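You operate a simulated robot arm through the tools that you are given. There is no shell and no other tool.

You are at the controls of a simulated robot arm. One attempt, no reset.

Task
Vacuum the crumbs off the cleaning bench.
Fine: first move the teal tub to the air bench; wand back and vacuum off after. Set down upright: vacuum wand. What is to be rubbed or washed off counts as gone when no trace of it is left.

It is judged by the outcome, as a careful person would: the job done as asked, and still so three seconds after it is handed in. It fails if anything else is knocked over, pushed out of place, dropped, spilled or broken.

Robot
A 6-joint arm with a two-finger gripper, fixed in place. Base frame: the origin is at the foot of the arm, x ahead of it, y to its left, z up; the work surface is at about z = 0.86. Readings come in m, degrees, newtons and seconds.
Its first joint turns from -166.0 to 166.0 degrees. Payload 3.43 kg.
The tool frame sits at the grasp point between the pads (the TCP): z along the fingers, y along the line on which they close. The tips reach 0.02 m beyond it. Largest opening 0.19 m; the body of the gripper starts 0.248 m behind the TCP.
Orientation is that of the tool frame in the base frame, as a unit quaternion [w, x, y, z]. With the fingers straight down and closing along the base's y, the tool's x points along the base's -x, its y along +y and its z along -z.

Tools
- The arm moves only by the tool drive_tool. Its argument "commands" is a list of rows, each a list of 3 entries, a list of its own where there are three numbers: the shift along the base's x, y, z in mm, then the turn, a rotation vector about the base's x, y, z in degrees, then the gripper command, from -1 (fully open) to 1 (shut), values between in proportion. In form: [[[x, y, z], [rx, ry, rz], jaw], ...]. A call has 1 to 20 rows; each row is the pose to reach, as a shift and turn from the pose commanded when the call began. A row lasts 0.2 s, in which the tool goes at most 0.05 m and 8.6 degrees; a call with a longer step from one row to the next is refused whole, and so is a gripper value outside its range. Where a pose cannot be reached the arm comes as near as it can. A force on the tool above 40 N (or 10 N above the force at the start of the call, whichever is more), or a blocked arm, ends the call early, and 0.2 s more pass. Each finger travels about 0.153 m/s and halts on what it meets, pressing with about 21 N; the grip force reading is that of the motor and also rises with nothing between the fingers. The clock runs only during rows and for 0.2 s after the last one: add rows that repeat a pose to give the fingers time. The reply holds the time, the measured pose of the TCP, the force on the tool along the base axes, the opening and the grip force, in the units named above and with some noise, with the torque about the TCP (base axes, N m) and any sound that the robot's microphone picked up.
- Cameras (640 x 400 px; columns grow to the right, rows downward): "scene" is fixed at [0.2211, -0.6634, 1.4727]; the picture's right is [0.98, -0.18, 0.00], its down [0.03, 0.17, -0.99] and it looks along [0.18, 0.97, 0.17] (base axes); focal length 214 px, centre (320, 200). "wrist" rides on the gripper at [0.07, -0.008, -0.288] in the tool frame; the picture's right is [0.12, 0.99, 0.00], its down [-0.96, 0.11, -0.25] and it looks along [-0.24, 0.03, 0.97] (tool axes); focal length 261 px, centre (320, 200). There is no depth. A picture from a camera that has moved, and an enlarged one, comes with that camera's place and axes in the base frame and with its lens. The place of the scene camera against the robot may be out by one fixed shift of up to 0.025 m in any direction.
- camera(camera): a new picture of that camera. The clock stands still meanwhile.
- lift_body(by): slides the trunk up (or, below 0, down) by that many m; the arm rides with it, the base frame stays. It gives what a move gives, with no picture.
- zoom(camera, box): a new picture of the part [left, top, right, bottom] of that camera's present view, enlarged. The clock stands still meanwhile.
- sign_off(): hands the job in; it is judged then, once.

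Places have to be worked out from the pictures, the camera data and where the tool is seen. Open the gripper and draw the arm clear of the work before you hand the job in, unless the task says otherwise.

The tools are called after "Emit:" by a JSON object that holds its "fn" and its "kwargs". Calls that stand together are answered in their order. drive_tool: Moves the arm, as the interface text tells. Its arguments: {"type":"object","properties":{"commands":{"type":"array","items":{"type":"array"}}},"required":["commands"]} The other tools are called the same way: lift_body (by) slides the trunk up or down; camera (camera) takes a picture; zoom (camera, box) takes an enlarged picture of a part of a camera's view; sign_off () hands the job in.

At the start:

```text
time: 0.0
ee_pos: [0.7163, -0.1798, 1.2872]
tool_rot: [0.0, -0.001, 1.0, 0.0]
contact_force: [0.8, -0.5, -0.8]
moment: [0.0, -0.01, 0.01]
grip_width: 0.1899
grasp_force: 0.1
trunk travel left (down, up): [-0.35, 0.09]
```

scene: 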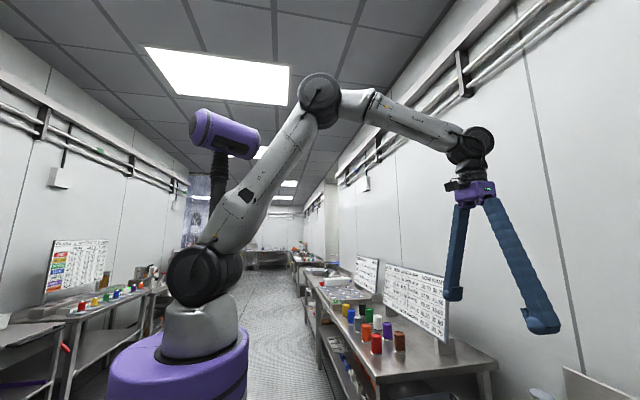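
wrist: 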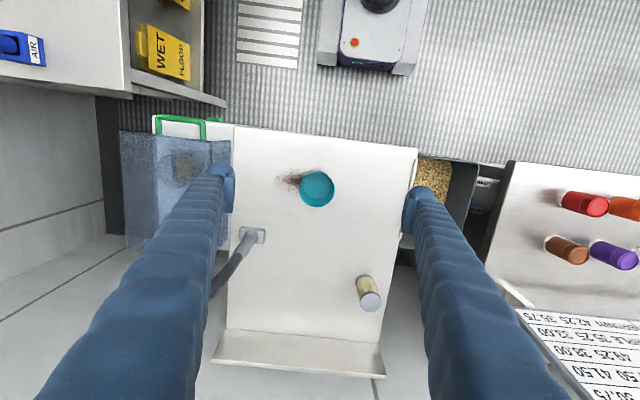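

I'll begin by looking closely at the wrist and scene views before moving anything.

Emit:
{"fn": "zoom", "kwargs": {"camera": "wrist", "box": [200, 100, 440, 250]}}

Emit:
{"fn": "zoom", "kwargs": {"camera": "wrist", "box": [0, 0, 320, 200]}}

Emit:
{"fn": "zoom", "kwargs": {"camera": "wrist", "box": [200, 200, 440, 400]}}

Emit:
{"fn": "zoom", "kwargs": {"camera": "scene", "box": [320, 240, 640, 400]}}

```text
2.67 times, centred on (320, 175) of wrist
camera zoom: at [0.646, -0.1898, 1.5747], right [-0.12, 0.99, 0.0], down [0.96, 0.12, 0.25], along [0.24, 0.03, -0.97], focal length 695 px, centre (320, 267)
```

zoom: 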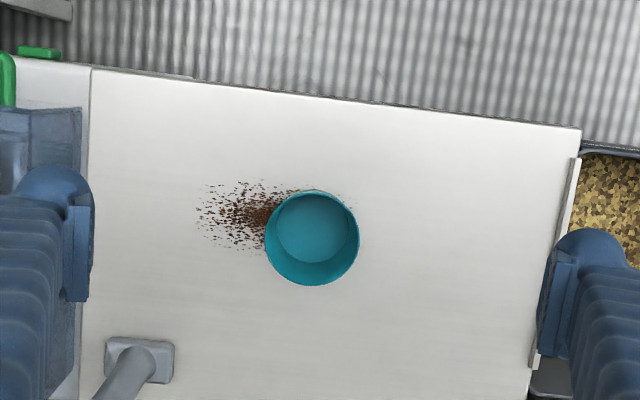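

```text
2.00 times, centred on (160, 100) of wrist
camera zoom: at [0.646, -0.1898, 1.5747], right [-0.12, 0.99, 0.0], down [0.96, 0.12, 0.25], along [0.24, 0.03, -0.97], focal length 521 px, centre (640, 400)
```

zoom: 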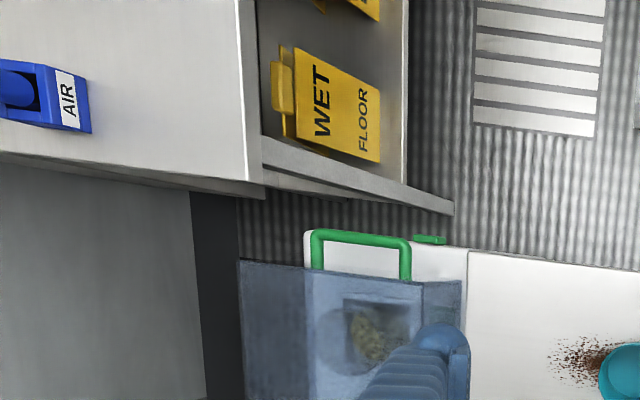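

```text
2.00 times, centred on (320, 300) of wrist
camera zoom: at [0.646, -0.1898, 1.5747], right [-0.12, 0.99, 0.0], down [0.96, 0.12, 0.25], along [0.24, 0.03, -0.97], focal length 521 px, centre (320, 0)
```

zoom: 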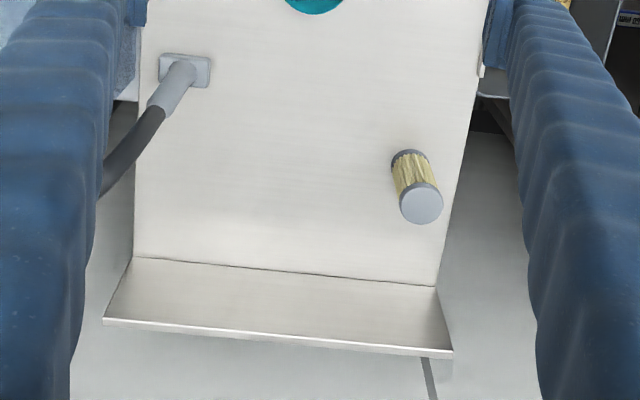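

```text
2.00 times, centred on (480, 320) of scene
camera zoom: at [0.2211, -0.6634, 1.4727], right [0.98, -0.18, 0.0], down [0.03, 0.17, -0.99], along [0.18, 0.97, 0.17], focal length 429 px, centre (0, -40)
```

zoom: 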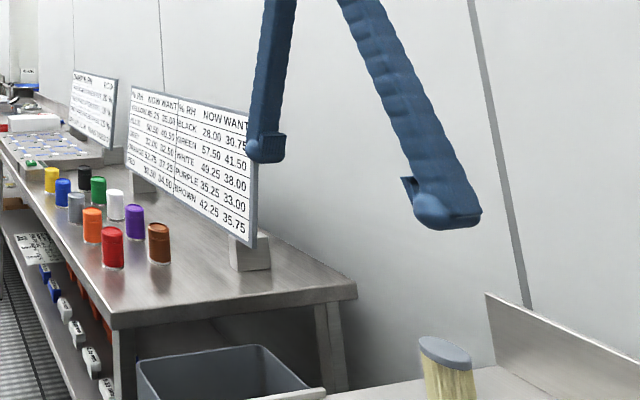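

Before moving, I zoom in on the box at the top of the wrist view and the tray on the right, looking for the vacuum unit and its switch.

Emit:
{"fn": "zoom", "kwargs": {"camera": "wrist", "box": [290, 0, 450, 100]}}

Emit:
{"fn": "zoom", "kwargs": {"camera": "wrist", "box": [100, 100, 260, 200]}}

Emit:
{"fn": "zoom", "kwargs": {"camera": "wrist", "box": [400, 140, 640, 290]}}

Emit:
{"fn": "zoom", "kwargs": {"camera": "scene", "box": [0, 220, 200, 400]}}

```text
4.00 times, centred on (370, 50) of wrist
camera zoom: at [0.646, -0.1898, 1.5747], right [-0.12, 0.99, 0.0], down [0.96, 0.12, 0.25], along [0.24, 0.03, -0.97], focal length 1043 px, centre (120, 800)
```

zoom: 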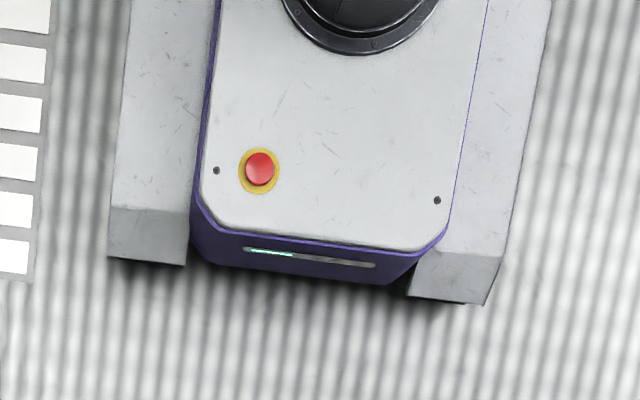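

```text
4.00 times, centred on (180, 150) of wrist
camera zoom: at [0.646, -0.1898, 1.5747], right [-0.12, 0.99, 0.0], down [0.96, 0.12, 0.25], along [0.24, 0.03, -0.97], focal length 1043 px, centre (880, 400)
```

zoom: 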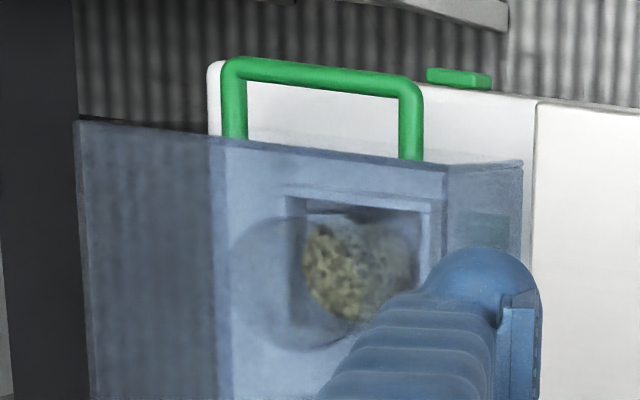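

```text
2.67 times, centred on (520, 215) of wrist
camera zoom: at [0.646, -0.1898, 1.5747], right [-0.12, 0.99, 0.0], down [0.96, 0.12, 0.25], along [0.24, 0.03, -0.97], focal length 695 px, centre (-213, 160)
```

zoom: 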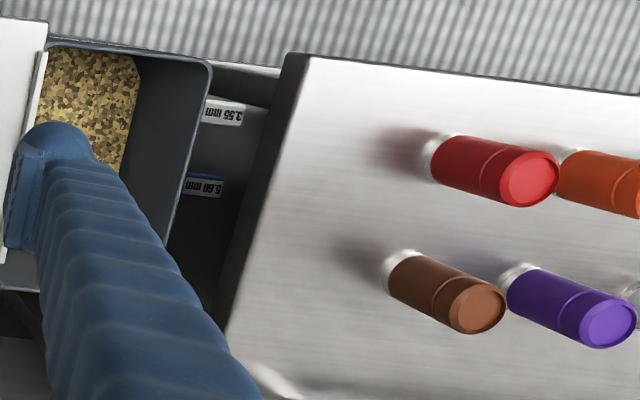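

```text
2.22 times, centred on (100, 310) of scene
camera zoom: at [0.2211, -0.6634, 1.4727], right [0.98, -0.18, 0.0], down [0.03, 0.17, -0.99], along [0.18, 0.97, 0.17], focal length 477 px, centre (809, -44)
```

zoom: 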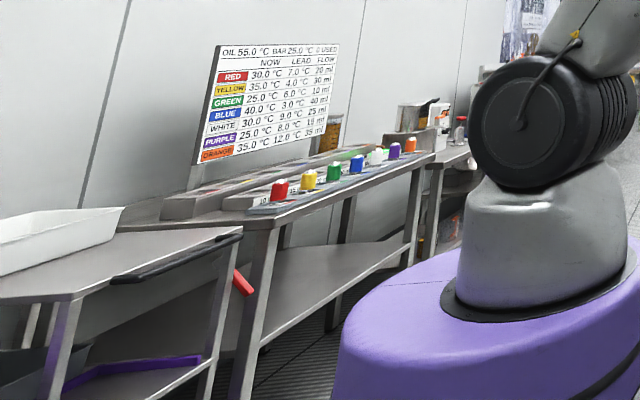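

The box at the top is the robot's own base with its emergency stop, so I leave that alone. I swing the arm to the right (-y) at this height to look at the unit with green parts left of the bench.

Emit:
{"fn": "drive_tool", "kwargs": {"commands": [[[-10, -48, 0], [0, 0, -3.7], -1], [[-22, -94, 0], [0, 0, -7.5], -1], [[-38, -138, 0], [0, 0, -11], -1], [[-56, -180, 0], [0, 0, -15], -1], [[-78, -220, 0], [0, 0, -19], -1], [[-103, -258, 0], [0, 0, -23], -1], [[-130, -294, 0], [0, 0, -27], -1], [[-158, -325, 0], [0, 0, -30], -1]]}}

Emit:
{"fn": "camera", "kwargs": {"camera": "wrist"}}

Emit:
{"fn": "camera", "kwargs": {"camera": "scene"}}

```text
time: 1.8
ee_pos: [0.5563, -0.5076, 1.2881]
tool_rot: [0.0, 0.259, 0.966, 0.0]
contact_force: [-0.4, -1.2, 0.7]
moment: [0.08, -0.06, 0.0]
grip_width: 0.1901
grasp_force: 0.0
trunk travel left (down, up): [-0.35, 0.09]
```

```text
taken
camera wrist: at [0.492, -0.4797, 1.576], right [0.39, 0.92, 0.0], down [0.89, -0.38, 0.25], along [0.23, -0.1, -0.97], focal length 261 px, centre (320, 200)
```

wrist: 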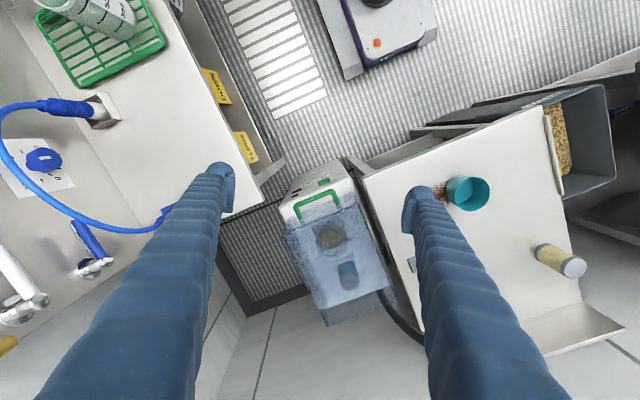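

```text
taken
```

scene: 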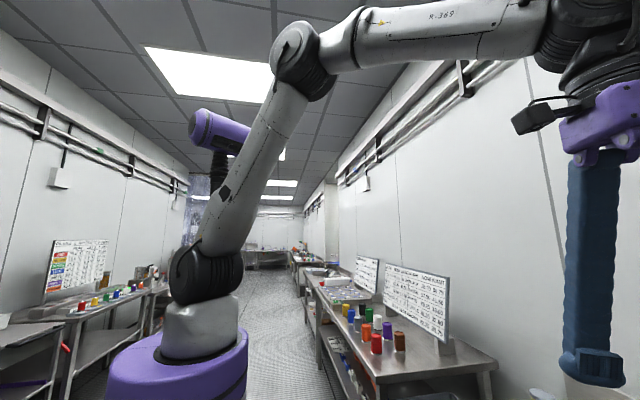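

The vacuum is a white unit with a green handle and switch, standing between the two benches. I zoom in on it and on the air bench.

Emit:
{"fn": "zoom", "kwargs": {"camera": "wrist", "box": [250, 150, 410, 250]}}

Emit:
{"fn": "zoom", "kwargs": {"camera": "wrist", "box": [0, 0, 260, 200]}}

Emit:
{"fn": "zoom", "kwargs": {"camera": "wrist", "box": [390, 140, 630, 290]}}

Emit:
{"fn": "zoom", "kwargs": {"camera": "wrist", "box": [260, 230, 460, 355]}}

```text
4.00 times, centred on (330, 200) of wrist
camera zoom: at [0.492, -0.4797, 1.576], right [0.39, 0.92, 0.0], down [0.89, -0.38, 0.25], along [0.23, -0.1, -0.97], focal length 1043 px, centre (280, 200)
```

zoom: 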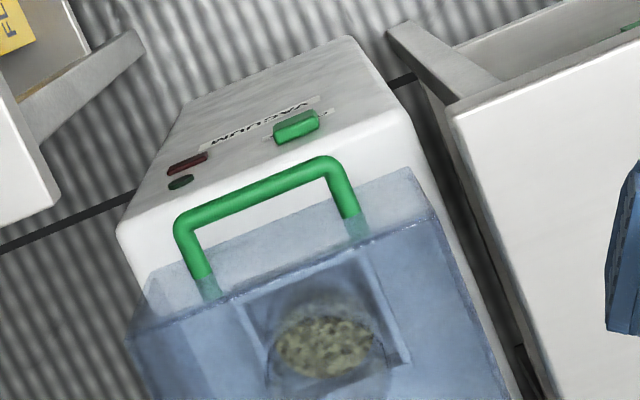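

```text
2.00 times, centred on (130, 100) of wrist
camera zoom: at [0.492, -0.4797, 1.576], right [0.39, 0.92, 0.0], down [0.89, -0.38, 0.25], along [0.23, -0.1, -0.97], focal length 521 px, centre (700, 400)
```

zoom: 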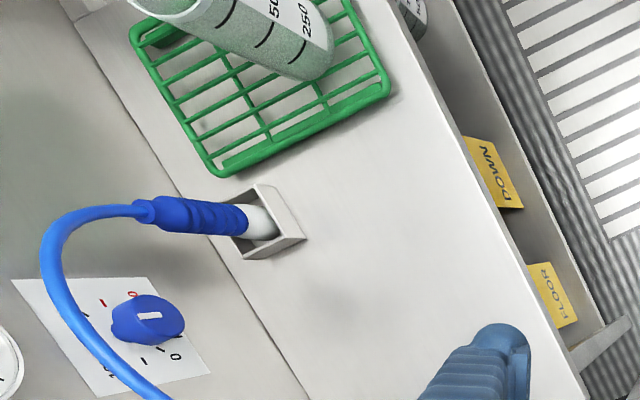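

```text
2.67 times, centred on (510, 215) of wrist
camera zoom: at [0.492, -0.4797, 1.576], right [0.39, 0.92, 0.0], down [0.89, -0.38, 0.25], along [0.23, -0.1, -0.97], focal length 695 px, centre (-187, 160)
```

zoom: 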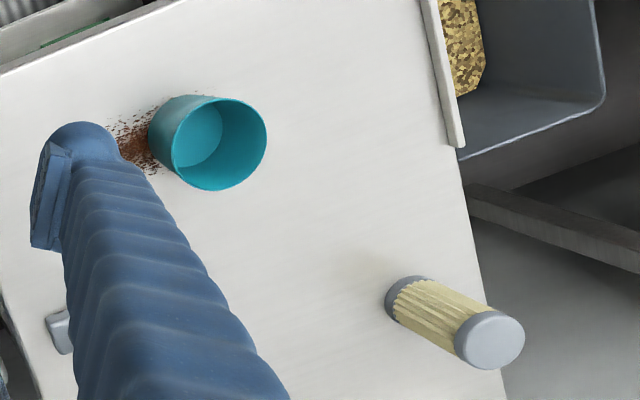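

```text
3.20 times, centred on (360, 292) of wrist
camera zoom: at [0.492, -0.4797, 1.576], right [0.39, 0.92, 0.0], down [0.89, -0.38, 0.25], along [0.23, -0.1, -0.97], focal length 834 px, centre (192, -96)
```

zoom: 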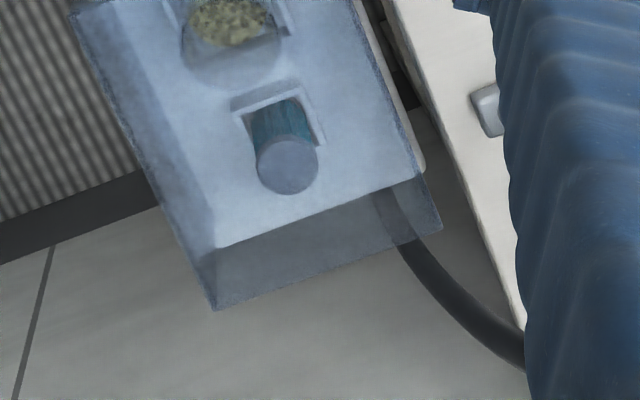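

I see the vacuum clearly: a VACUUM label, a green switch, two dark indicator lights, and a translucent lid. Triangulation puts the switch near (0.64, -0.53, 0.71). I swing further to view the air bench.

Emit:
{"fn": "drive_tool", "kwargs": {"commands": [[[-32, -30, 0], [0, 0, -4], -1], [[-66, -58, 0], [0, 0, -8], -1], [[-102, -84, 0], [0, 0, -12], -1], [[-140, -107, 0], [0, 0, -16], -1], [[-180, -128, 0], [0, 0, -20], -1], [[-220, -147, 0], [0, 0, -24], -1], [[-260, -162, 0], [0, 0, -28], -1]]}}

Emit:
{"fn": "camera", "kwargs": {"camera": "wrist"}}

```text
time: 3.4
ee_pos: [0.2965, -0.6722, 1.2871]
tool_rot: [0.0, 0.485, 0.874, 0.0]
contact_force: [-0.1, -0.3, 0.1]
moment: [0.0, -0.12, -0.02]
grip_width: 0.1901
grasp_force: 0.1
trunk travel left (down, up): [-0.35, 0.09]
```

```text
taken
camera wrist: at [0.2525, -0.616, 1.5758], right [0.78, 0.63, 0.0], down [0.61, -0.75, 0.25], along [0.16, -0.19, -0.97], focal length 261 px, centre (320, 200)
```

wrist: 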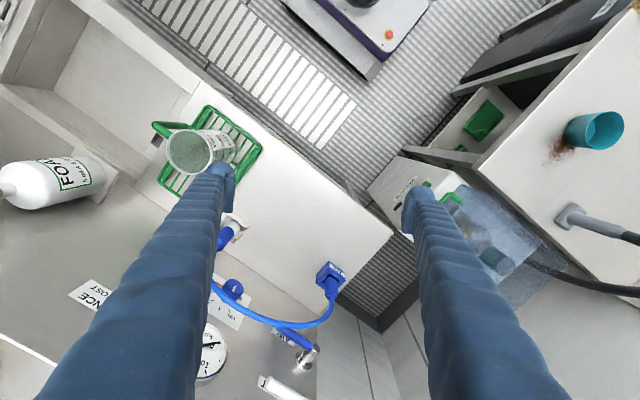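

I zoom into the air bench's free area, the vacuum and the shelf under the cleaning bench.

Emit:
{"fn": "zoom", "kwargs": {"camera": "wrist", "box": [140, 80, 400, 340]}}

Emit:
{"fn": "zoom", "kwargs": {"camera": "wrist", "box": [360, 70, 640, 300]}}

Emit:
{"fn": "zoom", "kwargs": {"camera": "wrist", "box": [360, 140, 560, 290]}}

```text
1.54 times, centred on (270, 210) of wrist
camera zoom: at [0.2525, -0.616, 1.5758], right [0.78, 0.63, 0.0], down [0.61, -0.75, 0.25], along [0.16, -0.19, -0.97], focal length 401 px, centre (397, 185)
```

zoom: 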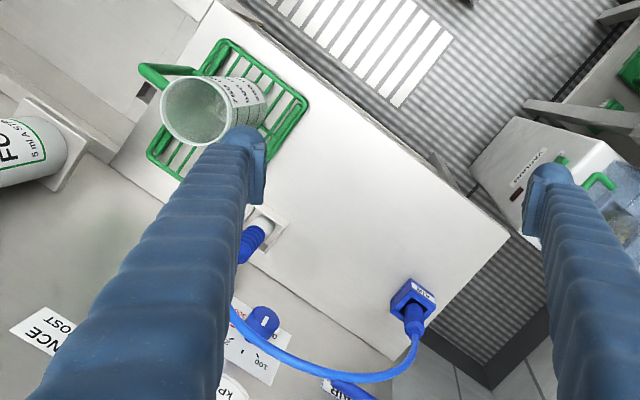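

```text
1.74 times, centred on (500, 185) of wrist
camera zoom: at [0.2525, -0.616, 1.5758], right [0.78, 0.63, 0.0], down [0.61, -0.75, 0.25], along [0.16, -0.19, -0.97], focal length 453 px, centre (7, 226)
```

zoom: 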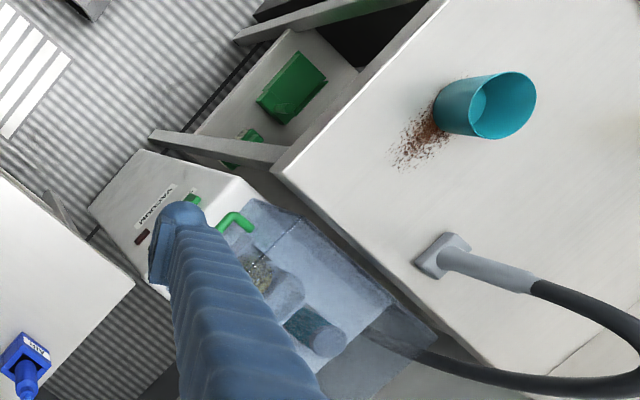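

```text
2.67 times, centred on (460, 215) of wrist
camera zoom: at [0.2525, -0.616, 1.5758], right [0.78, 0.63, 0.0], down [0.61, -0.75, 0.25], along [0.16, -0.19, -0.97], focal length 695 px, centre (-53, 160)
```

zoom: 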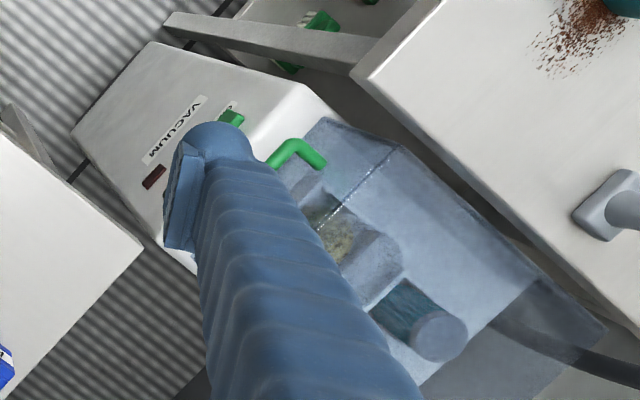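

The air bench top is free around (0.40, -0.78), with the rack, air gun and hose further back. I now move back over the tub, about (0.78, -0.18), with the fingers set to close along x so they stay away from the crumbs on its -y side.

Emit:
{"fn": "drive_tool", "kwargs": {"commands": [[[30, 31, 0], [0, 0, -2], -1], [[61, 62, 0], [0, 0, -4], -1], [[91, 92, 0], [0, 0, -6], -1], [[121, 123, 0], [0, 0, -8], -1], [[152, 154, 0], [0, 0, -10], -1], [[182, 185, 0], [0, 0, -12], -1], [[212, 215, 0], [0, 0, -14], -1], [[243, 246, 0], [0, 0, -16], -1], [[273, 277, 0], [0, 0, -18], -1], [[303, 308, 0], [0, 0, -20], -1], [[334, 338, 0], [0, 0, -22], -1], [[364, 369, -20], [0, 0, -24], -1], [[394, 400, -40], [0, 0, -26], -1], [[425, 431, -60], [0, 0, -28], -1], [[455, 462, -80], [0, 0, -30], -1], [[485, 492, -90], [0, 0, -32], -1], [[485, 492, -90], [0, 0, -32], -1]]}}

Emit:
{"fn": "camera", "kwargs": {"camera": "wrist"}}

Emit:
{"fn": "camera", "kwargs": {"camera": "scene"}}

```text
time: 7.0
ee_pos: [0.7813, -0.1762, 1.1987]
tool_rot: [0.0, 0.707, 0.707, 0.001]
contact_force: [-0.5, -0.1, 0.6]
moment: [-0.02, -0.09, -0.02]
grip_width: 0.19
grasp_force: 0.1
trunk travel left (down, up): [-0.35, 0.09]
```

```text
taken
camera wrist: at [0.7734, -0.1062, 1.4878], right [0.99, 0.12, 0.0], down [0.12, -0.96, 0.25], along [0.03, -0.25, -0.97], focal length 261 px, centre (320, 200)
```

wrist: 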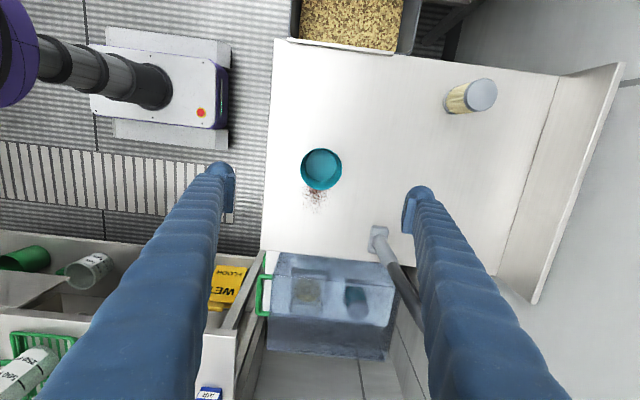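

```text
taken
```

scene: 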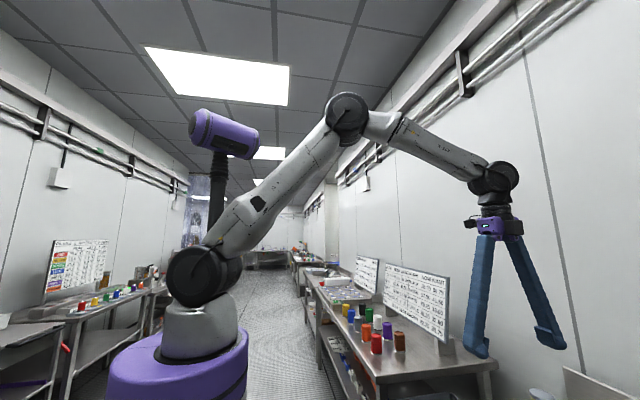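

I zoom on the tub and on the wand base to fix their positions.

Emit:
{"fn": "zoom", "kwargs": {"camera": "wrist", "box": [280, 130, 380, 220]}}

Emit:
{"fn": "zoom", "kwargs": {"camera": "wrist", "box": [340, 200, 480, 300]}}

Emit:
{"fn": "zoom", "kwargs": {"camera": "wrist", "box": [240, 230, 400, 330]}}

```text
4.44 times, centred on (330, 175) of wrist
camera zoom: at [0.7734, -0.1062, 1.4878], right [0.99, 0.12, 0.0], down [0.12, -0.96, 0.25], along [0.03, -0.25, -0.97], focal length 1158 px, centre (276, 311)
```

zoom: 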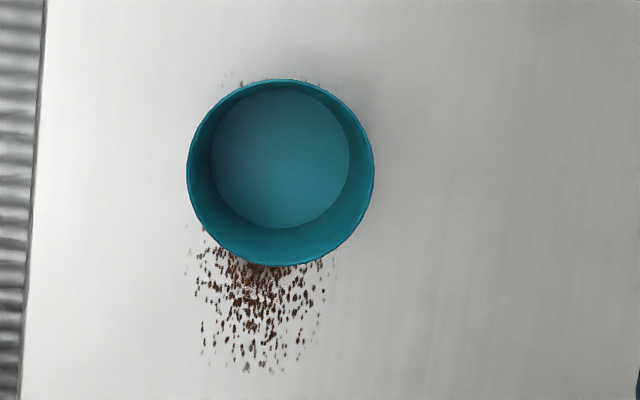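

```text
4.00 times, centred on (410, 250) of wrist
camera zoom: at [0.7734, -0.1062, 1.4878], right [0.99, 0.12, 0.0], down [0.12, -0.96, 0.25], along [0.03, -0.25, -0.97], focal length 1043 px, centre (-40, 0)
```

zoom: 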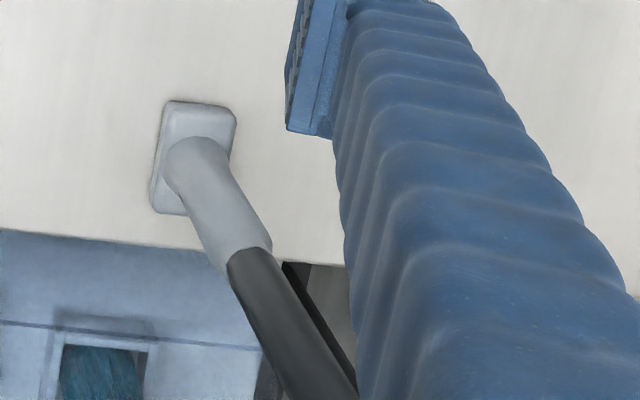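

```text
4.00 times, centred on (320, 280) of wrist
camera zoom: at [0.7734, -0.1062, 1.4878], right [0.99, 0.12, 0.0], down [0.12, -0.96, 0.25], along [0.03, -0.25, -0.97], focal length 1043 px, centre (320, -120)
```

zoom: 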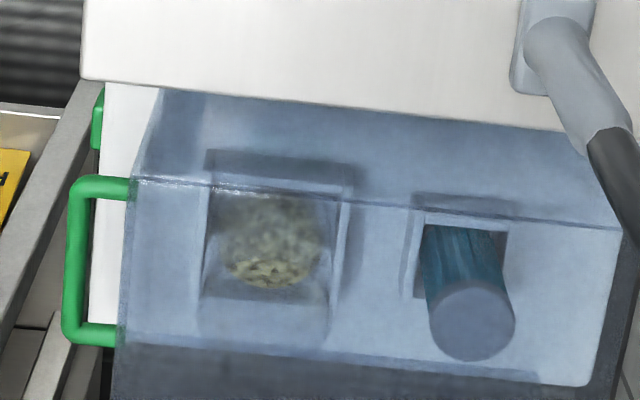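

The tub's rim is about 92 mm wide at z≈0.92, centred near (0.784, -0.179), and its base stands on the bench. I lower the open gripper around it.

Emit:
{"fn": "drive_tool", "kwargs": {"commands": [[[3, -3, -45], [0, 0, 0], -1], [[3, -3, -90], [0, 0, 0], -1], [[3, -3, -135], [0, 0, 0], -1], [[3, -3, -180], [0, 0, 0], -1], [[3, -3, -220], [0, 0, 0], -1], [[3, -3, -250], [0, 0, 0], -1], [[3, -3, -270], [0, 0, 0], -1], [[3, -3, -285], [0, 0, 0], -1], [[3, -3, -300], [0, 0, 0], -1], [[3, -3, -300], [0, 0, 0], -1]]}}

Emit:
{"fn": "camera", "kwargs": {"camera": "wrist"}}

```text
time: 9.2
ee_pos: [0.7863, -0.1813, 0.8973]
tool_rot: [0.0, 0.707, 0.707, 0.0]
contact_force: [-0.6, -0.2, 0.3]
moment: [-0.01, 0.01, -0.03]
grip_width: 0.1901
grasp_force: 0.0
trunk travel left (down, up): [-0.35, 0.09]
```

```text
taken
camera wrist: at [0.7779, -0.1101, 1.1853], right [0.99, 0.12, 0.0], down [0.12, -0.96, 0.25], along [0.03, -0.25, -0.97], focal length 261 px, centre (320, 200)
```

wrist: 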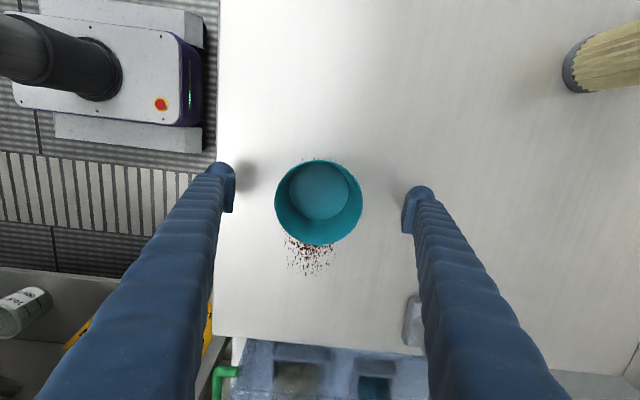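

The tub is centred between the fingers. I close gently in steps.

Emit:
{"fn": "drive_tool", "kwargs": {"commands": [[[0, 0, 0], [0, 0, 0], -0.6], [[0, 0, 0], [0, 0, 0], -0.3], [[0, 0, 0], [0, 0, 0], -0.05], [[0, 0, 0], [0, 0, 0], 0.1], [[0, 0, 0], [0, 0, 0], 0.2], [[0, 0, 0], [0, 0, 0], 0.2], [[0, 0, 0], [0, 0, 0], 0.2]]}}

Emit:
{"fn": "camera", "kwargs": {"camera": "wrist"}}

```text
time: 10.8
ee_pos: [0.7859, -0.1806, 0.8978]
tool_rot: [-0.001, 0.707, 0.708, -0.001]
contact_force: [-0.5, 0.2, 0.6]
moment: [0.02, 0.02, -0.01]
grip_width: 0.0822
grasp_force: 21.2
trunk travel left (down, up): [-0.35, 0.09]
```

```text
taken
camera wrist: at [0.7781, -0.1102, 1.1852], right [0.99, 0.12, 0.0], down [0.12, -0.96, 0.25], along [0.03, -0.25, -0.97], focal length 261 px, centre (320, 200)
```

wrist: 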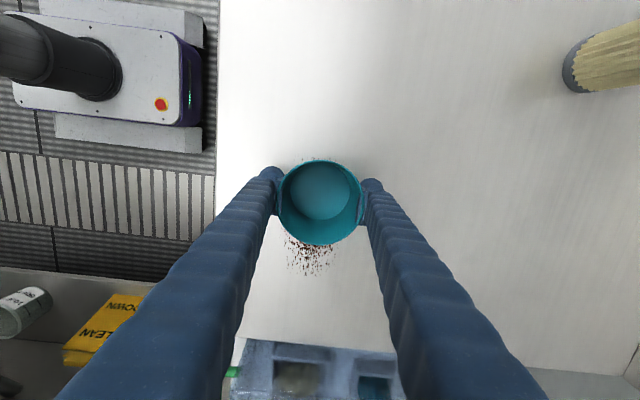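

The grip holds at 82 mm with 21 N. I lift straight up 200 mm and check.

Emit:
{"fn": "drive_tool", "kwargs": {"commands": [[[0, 0, 10], [0, 0, 0], 0.2], [[0, 0, 25], [0, 0, 0], 0.2], [[0, 0, 50], [0, 0, 0], 0.2], [[0, 0, 85], [0, 0, 0], 0.2], [[0, 0, 120], [0, 0, 0], 0.2], [[0, 0, 160], [0, 0, 0], 0.2], [[0, 0, 200], [0, 0, 0], 0.2], [[0, 0, 220], [0, 0, 0], 0.2]]}}

Emit:
{"fn": "camera", "kwargs": {"camera": "wrist"}}

```text
time: 12.6
ee_pos: [0.7823, -0.1796, 1.1165]
tool_rot: [-0.001, 0.706, 0.708, -0.001]
contact_force: [0.7, 0.6, -0.5]
moment: [-0.02, 0.0, 0.03]
grip_width: 0.0817
grasp_force: 21.7
trunk travel left (down, up): [-0.35, 0.09]
```

```text
taken
camera wrist: at [0.7765, -0.1085, 1.4048], right [0.99, 0.12, 0.0], down [0.12, -0.96, 0.25], along [0.03, -0.25, -0.97], focal length 261 px, centre (320, 200)
```

wrist: 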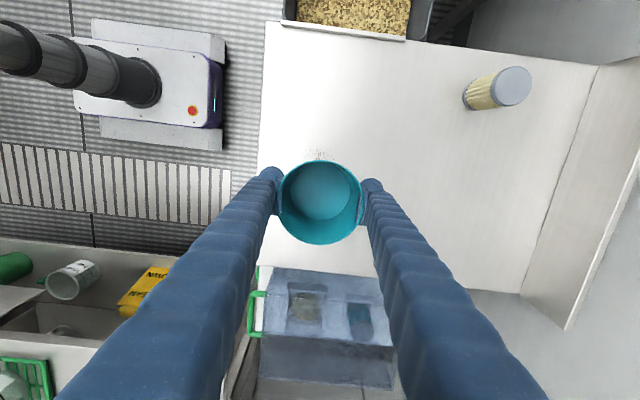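

The tub is held level. I carry it across at this height to above (0.40, -0.77) on the air bench.

Emit:
{"fn": "drive_tool", "kwargs": {"commands": [[[-24, -37, 0], [0, 0, 0], 0.2], [[-48, -74, 0], [0, 0, 0], 0.2], [[-72, -111, 0], [0, 0, 0], 0.2], [[-96, -148, 0], [0, 0, 0], 0.2], [[-120, -185, 0], [0, 0, 0], 0.2], [[-144, -221, 0], [0, 0, 0], 0.2], [[-168, -258, 0], [0, 0, 0], 0.2], [[-192, -295, 0], [0, 0, 0], 0.2], [[-216, -332, 0], [0, 0, 0], 0.2], [[-240, -369, 0], [0, 0, 0], 0.2], [[-264, -406, 0], [0, 0, 0], 0.2], [[-288, -443, 0], [0, 0, 0], 0.2], [[-312, -480, 0], [0, 0, 0], 0.2], [[-336, -517, 0], [0, 0, 0], 0.2], [[-360, -554, 0], [0, 0, 0], 0.2], [[-384, -590, 0], [0, 0, 0], 0.2], [[-384, -590, 0], [0, 0, 0], 0.2]]}}

Emit:
{"fn": "camera", "kwargs": {"camera": "wrist"}}

Emit:
{"fn": "camera", "kwargs": {"camera": "scene"}}

```text
time: 16.2
ee_pos: [0.3988, -0.7677, 1.1184]
tool_rot: [0.0, 0.706, 0.708, 0.0]
contact_force: [-0.1, -1.3, 0.1]
moment: [0.01, 0.02, 0.02]
grip_width: 0.0819
grasp_force: 21.3
trunk travel left (down, up): [-0.35, 0.09]
```

```text
taken
camera wrist: at [0.3921, -0.6975, 1.4052], right [0.99, 0.12, 0.0], down [0.12, -0.96, 0.25], along [0.03, -0.25, -0.97], focal length 261 px, centre (320, 200)
```

wrist: 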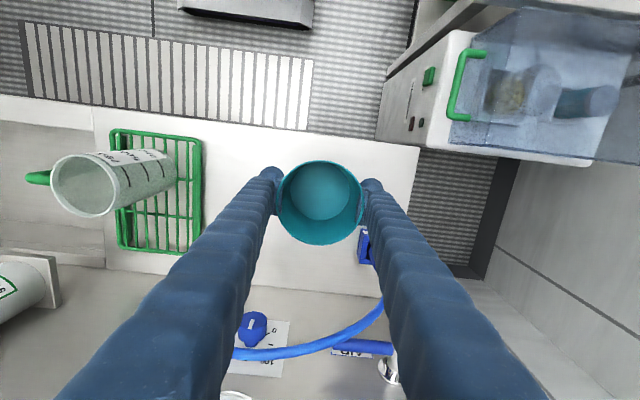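

```text
taken
```

scene: 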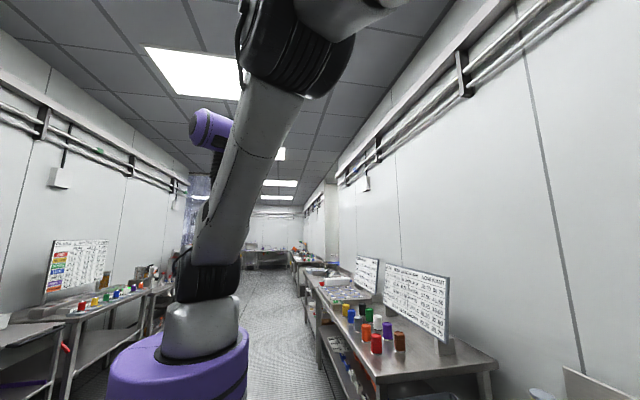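

Clear space below. I shift 32 mm further onto the bench (to y≈-0.80) and descend to just above the surface.

Emit:
{"fn": "drive_tool", "kwargs": {"commands": [[[0, -15, -20], [0, 0, 0], 0.2], [[0, -32, -55], [0, 0, 0], 0.2], [[0, -32, -95], [0, 0, 0], 0.2], [[0, -32, -135], [0, 0, 0], 0.2], [[0, -32, -165], [0, 0, 0], 0.2], [[0, -32, -185], [0, 0, 0], 0.2], [[0, -32, -200], [0, 0, 0], 0.2], [[0, -32, -208], [0, 0, 0], 0.2], [[0, -32, -208], [0, 0, 0], 0.2]]}}

Emit:
{"fn": "camera", "kwargs": {"camera": "wrist"}}

```text
time: 18.2
ee_pos: [0.3997, -0.8012, 0.9096]
tool_rot: [0.0, 0.707, 0.707, 0.0]
contact_force: [-0.9, 0.8, -0.4]
moment: [0.0, 0.0, 0.0]
grip_width: 0.0817
grasp_force: 20.9
trunk travel left (down, up): [-0.35, 0.09]
```

```text
taken
camera wrist: at [0.3931, -0.731, 1.1978], right [0.99, 0.12, 0.0], down [0.12, -0.96, 0.25], along [0.03, -0.25, -0.97], focal length 261 px, centre (320, 200)
```

wrist: 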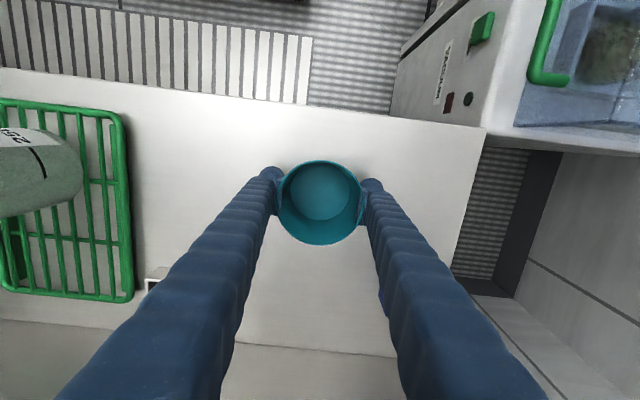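

The tub is about 10 mm above the air bench. I lower in small steps until contact shows up in the force.

Emit:
{"fn": "drive_tool", "kwargs": {"commands": [[[0, 0, -3], [0, 0, 0], 0.2], [[0, 0, -6], [0, 0, 0], 0.2], [[0, 0, -8], [0, 0, 0], 0.2], [[0, 0, -9], [0, 0, 0], 0.2], [[0, 0, -10], [0, 0, 0], 0.2], [[0, 0, -10], [0, 0, 0], 0.2]]}}

```text
time: 19.6
ee_pos: [0.3999, -0.8021, 0.8999]
tool_rot: [-0.001, 0.707, 0.708, 0.0]
contact_force: [-1.0, 0.1, -0.6]
moment: [0.03, 0.01, 0.03]
grip_width: 0.0817
grasp_force: 21.4
trunk travel left (down, up): [-0.35, 0.09]
```

Emit:
{"fn": "drive_tool", "kwargs": {"commands": [[[0, 0, -1], [0, 0, 0], 0.2], [[0, 0, -2], [0, 0, 0], 0.2], [[0, 0, -3], [0, 0, 0], 0.2], [[0, 0, -3], [0, 0, 0], 0.2]]}}

```text
time: 20.6
ee_pos: [0.3992, -0.8014, 0.8976]
tool_rot: [-0.001, 0.706, 0.708, 0.0]
contact_force: [-1.1, 0.2, 2.4]
moment: [0.04, 0.15, 0.0]
grip_width: 0.0818
grasp_force: 21.0
trunk travel left (down, up): [-0.35, 0.09]
```

An upward force of 2.4 N shows the tub is just touching down at TCP z≈0.897. One more millimetre to confirm.

Emit:
{"fn": "drive_tool", "kwargs": {"commands": [[[0, 0, -1], [0, 0, 0], 0.2], [[0, 0, -1], [0, 0, 0], 0.2]]}}

```text
time: 21.2
ee_pos: [0.4008, -0.8014, 0.8963]
tool_rot: [0.0, 0.707, 0.707, 0.0]
contact_force: [-3.4, -0.6, 10.8]
moment: [0.12, 0.09, 0.01]
grip_width: 0.0813
grasp_force: 20.9
trunk travel left (down, up): [-0.35, 0.09]
```

Force rose to 10.8 N, so the tub is firmly on the surface. I open the fingers slowly and then rise straight up.

Emit:
{"fn": "drive_tool", "kwargs": {"commands": [[[0, 0, 0.5], [0, 0, 0], 0.1], [[0, 0, 0.5], [0, 0, 0], 0.0], [[0, 0, 0.5], [0, 0, 0], -0.15], [[0, 0, 0.5], [0, 0, 0], -0.35], [[0, 0, 0.5], [0, 0, 0], -0.35], [[0, 0, 20], [0, 0, 0], -0.35], [[0, 0, 50], [0, 0, 0], -0.35], [[0, 0, 95], [0, 0, 0], -0.35], [[0, 0, 140], [0, 0, 0], -0.35], [[0, 0, 185], [0, 0, 0], -0.35], [[0, 0, 220], [0, 0, 0], -0.35]]}}

Emit:
{"fn": "camera", "kwargs": {"camera": "wrist"}}

```text
time: 23.6
ee_pos: [0.4018, -0.8024, 1.1154]
tool_rot: [0.0, 0.706, 0.708, -0.001]
contact_force: [-0.2, 0.4, 0.7]
moment: [-0.06, 0.01, 0.04]
grip_width: 0.1281
grasp_force: 0.0
trunk travel left (down, up): [-0.35, 0.09]
```

```text
taken
camera wrist: at [0.3943, -0.7319, 1.4037], right [0.99, 0.12, 0.0], down [0.12, -0.96, 0.25], along [0.03, -0.25, -0.97], focal length 261 px, centre (320, 200)
```

wrist: 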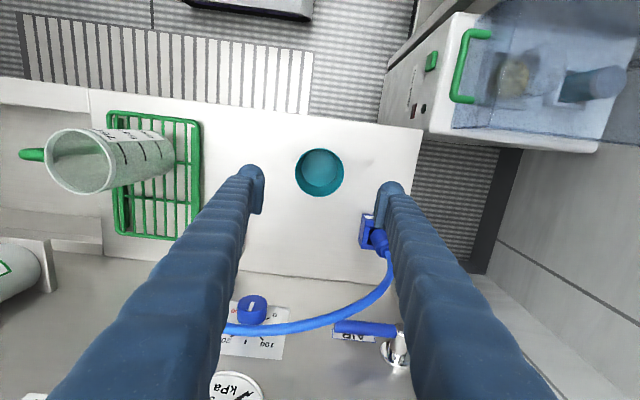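

The tub stands on the air bench, well clear of its neighbours. Now I move to above the vacuum's switch (≈(0.64, -0.53, 0.715)) for a close look, closing the fingers along the way.

Emit:
{"fn": "drive_tool", "kwargs": {"commands": [[[26, 30, 10], [0, 0, 0], -0.35], [[52, 60, 10], [0, 0, 0], -0.35], [[78, 91, 10], [0, 0, 0], -0.35], [[105, 121, 10], [0, 0, 0], -0.35], [[131, 151, 10], [0, 0, 0], -0.35], [[157, 181, 10], [0, 0, 0], -0.35], [[183, 211, 10], [0, 0, 0], -0.35], [[210, 242, 10], [0, 0, 0], -0.35], [[236, 272, 0], [0, 0, 0], -0.35], [[236, 272, -40], [0, 0, 0], -0.35], [[236, 272, -85], [0, 0, 0], -0.35], [[236, 272, -125], [0, 0, 0], -0.35], [[236, 272, -125], [0, 0, 0], -0.35]]}}

Emit:
{"fn": "camera", "kwargs": {"camera": "wrist"}}

Emit:
{"fn": "zoom", "kwargs": {"camera": "wrist", "box": [240, 120, 420, 240]}}

```text
time: 26.4
ee_pos: [0.6364, -0.5299, 0.9925]
tool_rot: [0.0, 0.707, 0.707, 0.0]
contact_force: [-0.2, 0.6, 0.3]
moment: [0.06, -0.03, 0.04]
grip_width: 0.1283
grasp_force: 0.0
trunk travel left (down, up): [-0.35, 0.09]
```

```text
taken
camera wrist: at [0.6283, -0.4596, 1.2812], right [0.99, 0.12, 0.0], down [0.12, -0.96, 0.25], along [0.03, -0.25, -0.97], focal length 261 px, centre (320, 200)
```

wrist: 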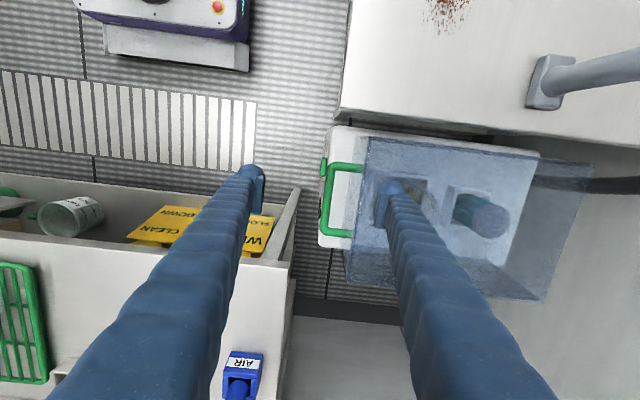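

```text
3.33 times, centred on (330, 180) of wrist
camera zoom: at [0.6283, -0.4596, 1.2812], right [0.99, 0.12, 0.0], down [0.12, -0.96, 0.25], along [0.03, -0.25, -0.97], focal length 869 px, centre (287, 267)
```

zoom: 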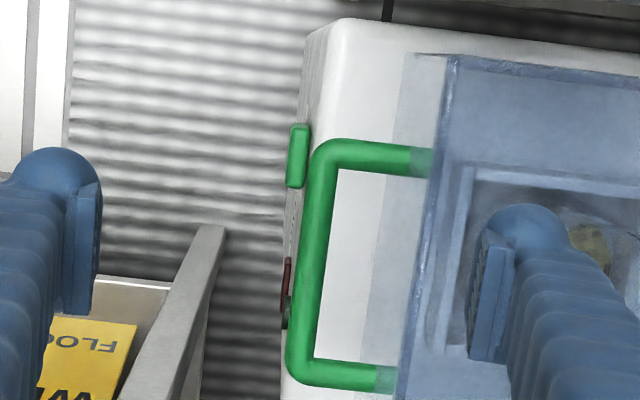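

The switch turns out to be on the vacuum's front face (facing the robot), at about (0.64, -0.53, 0.706), and it is pressed along +x. I back off to x≈0.45 and turn the tool back 90° so the camera can see that face.

Emit:
{"fn": "drive_tool", "kwargs": {"commands": [[[-16, 0, 0], [0, 0, 7.5], -0.35], [[-32, 0, 0], [0, 0, 15], -0.35], [[-48, 0, 0], [0, 0, 22.5], -0.35], [[-64, 0, 0], [0, 0, 30], -0.35], [[-80, 0, 0], [0, 0, 37.5], 0], [[-96, 0, 0], [0, 0, 45], 0.3], [[-112, 0, 0], [0, 0, 52.5], 0.6], [[-128, 0, 0], [0, 0, 60], 0.9], [[-144, 0, 0], [0, 0, 67.5], 1], [[-160, 0, -10], [0, 0, 75], 1], [[-176, 0, -30], [0, 0, 82.5], 1], [[-190, 0, -60], [0, 0, 90], 1], [[-190, 0, -60], [0, 0, 90], 1]]}}

Emit:
{"fn": "camera", "kwargs": {"camera": "wrist"}}

```text
time: 29.2
ee_pos: [0.4441, -0.5308, 0.9307]
tool_rot: [0.0, -0.001, 1.0, 0.0]
contact_force: [0.5, 0.1, -0.4]
moment: [0.06, -0.03, -0.03]
grip_width: 0.0001
grasp_force: 21.2
trunk travel left (down, up): [-0.35, 0.09]
```

```text
taken
camera wrist: at [0.3753, -0.539, 1.2183], right [-0.12, 0.99, 0.0], down [0.96, 0.12, 0.25], along [0.25, 0.03, -0.97], focal length 261 px, centre (320, 200)
```

wrist: 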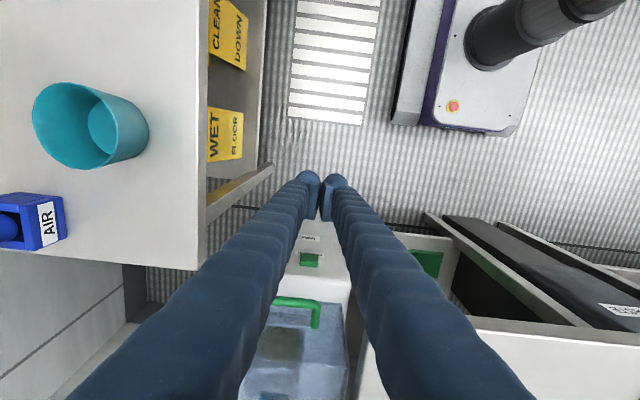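

Emit:
{"fn": "zoom", "kwargs": {"camera": "wrist", "box": [260, 200, 380, 360]}}

```text
2.50 times, centred on (320, 280) of wrist
camera zoom: at [0.3753, -0.539, 1.2183], right [-0.12, 0.99, 0.0], down [0.96, 0.12, 0.25], along [0.25, 0.03, -0.97], focal length 652 px, centre (320, 0)
```

zoom: 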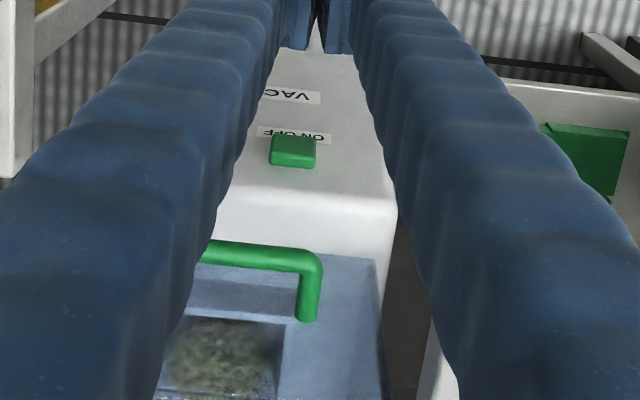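

The switch is labelled ON/OFF. I zoom tighter to see if it is a push button or a rocker and how the label is laid out.

Emit:
{"fn": "zoom", "kwargs": {"camera": "wrist", "box": [290, 225, 340, 275]}}

```text
8.00 times, centred on (315, 250) of wrist
camera zoom: at [0.3753, -0.539, 1.2183], right [-0.12, 0.99, 0.0], down [0.96, 0.12, 0.25], along [0.25, 0.03, -0.97], focal length 2085 px, centre (360, -200)
```

zoom: 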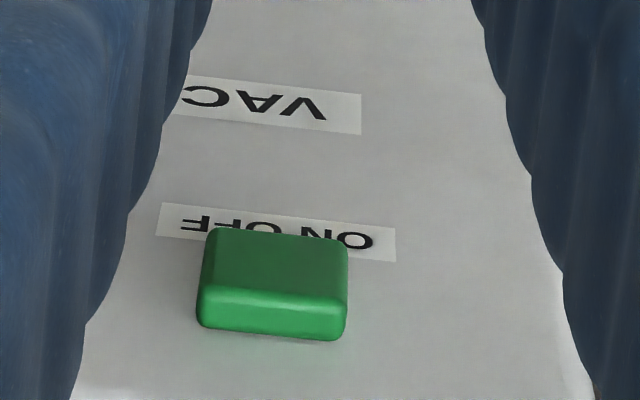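

It is a flat push button, about 40 mm wide, centred near (0.633, -0.530, 0.706) on a near-vertical panel. I tilt the closed fingers 50° forward so the tips can press it along +x without touching the handle above.

Emit:
{"fn": "drive_tool", "kwargs": {"commands": [[[0, 0, 0], [0, -7.2, 0], 1], [[0, 0, 0], [0, -14.4, 0], 1], [[0, 0, -10], [0, -21.6, 0], 1], [[10, 0, -30], [0, -28.8, 0], 1], [[20, 0, -60], [0, -36, 0], 1], [[40, 0, -95], [0, -43, 0], 1], [[60, 0, -135], [0, -50, 0], 1], [[75, 0, -175], [0, -50, 0], 1], [[90, 0, -215], [0, -50, 0], 1], [[100, 0, -227], [0, -50, 0], 1], [[100, 0, -227], [0, -50, 0], 1]]}}

Emit:
{"fn": "camera", "kwargs": {"camera": "wrist"}}

Emit:
{"fn": "camera", "kwargs": {"camera": "scene"}}

```text
time: 31.6
ee_pos: [0.5638, -0.5766, 0.7049]
tool_rot: [0.417, 0.0, 0.908, 0.029]
contact_force: [-0.4, 0.1, -0.2]
moment: [-0.01, 0.05, 0.01]
grip_width: 0.0002
grasp_force: 20.8
out of reach, approached as far as the arm can: row 5, 6, 7, 8, 9, 10, 11
trunk travel left (down, up): [-0.35, 0.09]
```

```text
taken
camera wrist: at [0.3013, -0.5976, 0.8379], right [-0.1, 0.99, -0.04], down [0.44, 0.08, 0.9], along [0.89, 0.07, -0.44], focal length 261 px, centre (320, 200)
```

wrist: 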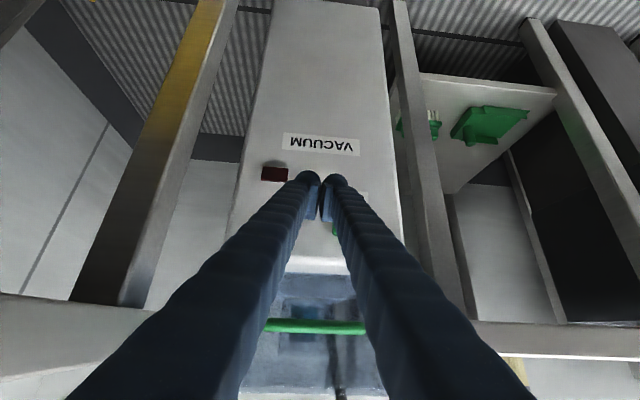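

```text
taken
```

scene: 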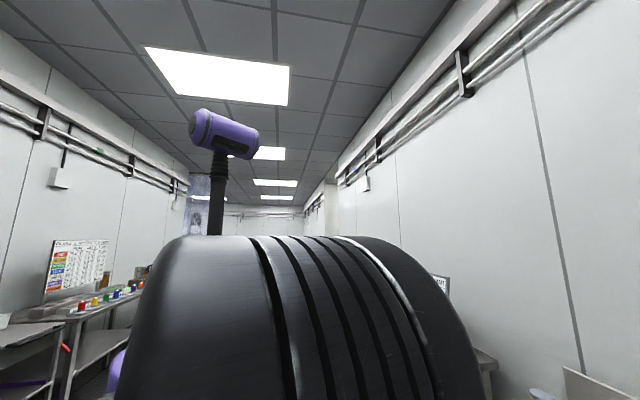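

The arm cannot fully reach a 50° tilt here; it stopped at (0.564, -0.577, 0.705), still about 5 cm clear of the panel. A 25° tilt should be reachable and still clear the handle, so I back up and reduce the tilt.

Emit:
{"fn": "drive_tool", "kwargs": {"commands": [[[0, 0, 20], [0, 7.2, 0], 1], [[-10, 0, 50], [0, 14.4, 0], 1], [[-20, 0, 80], [0, 21.6, 0], 1], [[-20, 0, 80], [0, 25, 0], 1], [[-20, 0, 80], [0, 25, 0], 1]]}}

Emit:
{"fn": "camera", "kwargs": {"camera": "wrist"}}

```text
time: 32.8
ee_pos: [0.5427, -0.5736, 0.7851]
tool_rot: [0.21, 0.007, 0.977, 0.029]
contact_force: [0.8, -0.1, -0.4]
moment: [0.03, 0.0, -0.01]
grip_width: 0.0001
grasp_force: 20.8
trunk travel left (down, up): [-0.35, 0.09]
```

```text
taken
camera wrist: at [0.3613, -0.596, 1.0179], right [-0.11, 0.99, 0.01], down [0.78, 0.08, 0.63], along [0.62, 0.07, -0.78], focal length 261 px, centre (320, 200)
```

wrist: 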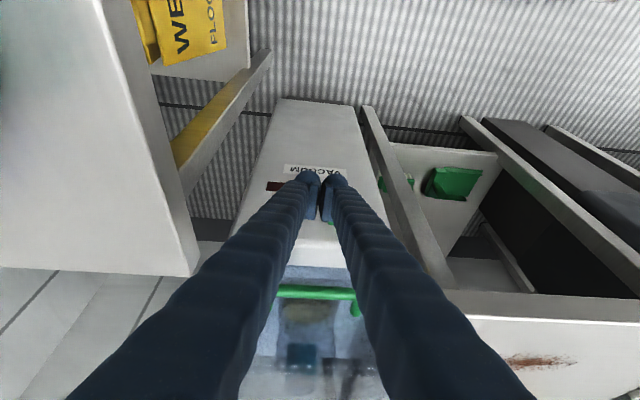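

The commanded pose now equals the reached one. I straighten the small roll (about 3.4°), align to y=-0.530 and descend to z≈0.716, stopping 25 mm in front of the button.

Emit:
{"fn": "drive_tool", "kwargs": {"commands": [[[5, 20, -10], [-1.7, 0, 0], 1], [[15, 44, -25], [-3.4, 0, 0], 1], [[25, 44, -50], [-3.4, 0, 0], 1], [[33, 44, -69], [-3.4, 0, 0], 1], [[33, 44, -69], [-3.4, 0, 0], 1]]}}

Emit:
{"fn": "camera", "kwargs": {"camera": "wrist"}}

Emit:
{"fn": "zoom", "kwargs": {"camera": "wrist", "box": [250, 130, 410, 330]}}

```text
time: 34.0
ee_pos: [0.5749, -0.5292, 0.7166]
tool_rot: [0.21, 0.001, 0.978, -0.001]
contact_force: [0.6, -0.6, 0.1]
moment: [-0.05, -0.01, -0.01]
grip_width: 0.0003
grasp_force: 20.7
trunk travel left (down, up): [-0.35, 0.09]
```

```text
taken
camera wrist: at [0.3933, -0.537, 0.9499], right [-0.11, 0.99, -0.05], down [0.78, 0.12, 0.62], along [0.62, 0.03, -0.78], focal length 261 px, centre (320, 200)
```

wrist: 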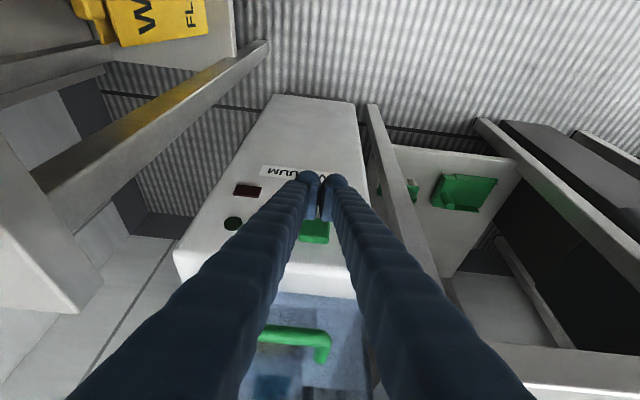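

```text
2.00 times, centred on (330, 230) of wrist
camera zoom: at [0.3933, -0.537, 0.9499], right [-0.11, 0.99, -0.05], down [0.78, 0.12, 0.62], along [0.62, 0.03, -0.78], focal length 521 px, centre (300, 140)
```

zoom: 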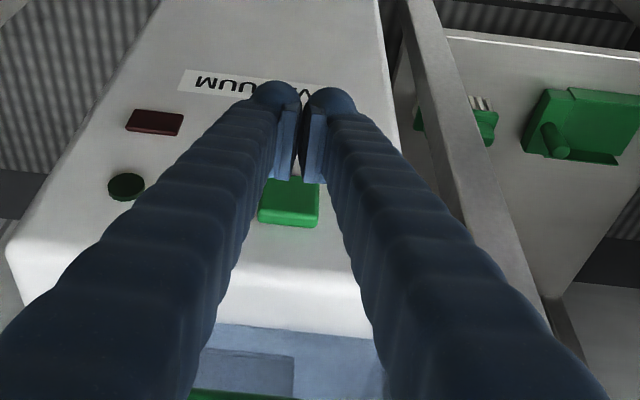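

Everything lines up: the button centre computes to y≈-0.529, z≈0.71, matching the tips. I advance along +x, slowly at the end, watching force and sound.

Emit:
{"fn": "drive_tool", "kwargs": {"commands": [[[12, 0, 0], [0, 0, 0], 1], [[22, 0, 0], [0, 0, 0], 1], [[25, 0, 0], [0, 0, 0], 1], [[27, 0, 0], [0, 0, 0], 1], [[29, 0, 0], [0, 0, 0], 1], [[31, 0, 0], [0, 0, 0], 1], [[31, 0, 0], [0, 0, 0], 1]]}}

```text
time: 35.6
ee_pos: [0.6071, -0.5296, 0.7157]
tool_rot: [0.211, 0.0, 0.978, -0.001]
contact_force: [-0.4, -0.3, 0.0]
moment: [0.03, -0.01, 0.01]
grip_width: 0.0
grasp_force: 21.4
trunk travel left (down, up): [-0.35, 0.09]
```

No contact yet at x≈0.607. I keep going in 2 mm steps.

Emit:
{"fn": "drive_tool", "kwargs": {"commands": [[[2, 0, 0], [0, 0, 0], 1], [[4, 0, 0], [0, 0, 0], 1], [[6, 0, 0], [0, 0, 0], 1], [[8, 0, 0], [0, 0, 0], 1], [[8, 0, 0], [0, 0, 0], 1]]}}

Emit:
{"fn": "zoom", "kwargs": {"camera": "wrist", "box": [210, 130, 410, 255]}}

```text
time: 36.8
ee_pos: [0.6139, -0.5294, 0.715]
tool_rot: [0.211, 0.0, 0.977, -0.001]
contact_force: [-2.0, 0.3, 0.5]
moment: [-0.01, 0.01, 0.03]
grip_width: 0.0059
grasp_force: 34.4
trunk travel left (down, up): [-0.35, 0.09]
```

```text
3.20 times, centred on (310, 192) of wrist
camera zoom: at [0.4326, -0.5378, 0.9495], right [-0.11, 0.99, -0.05], down [0.78, 0.12, 0.62], along [0.62, 0.03, -0.78], focal length 834 px, centre (352, 224)
```

zoom: 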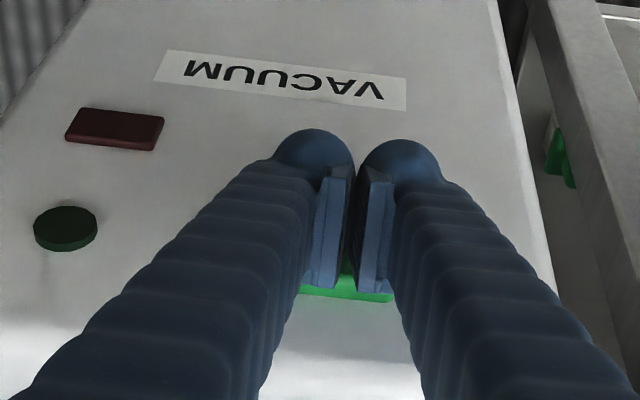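

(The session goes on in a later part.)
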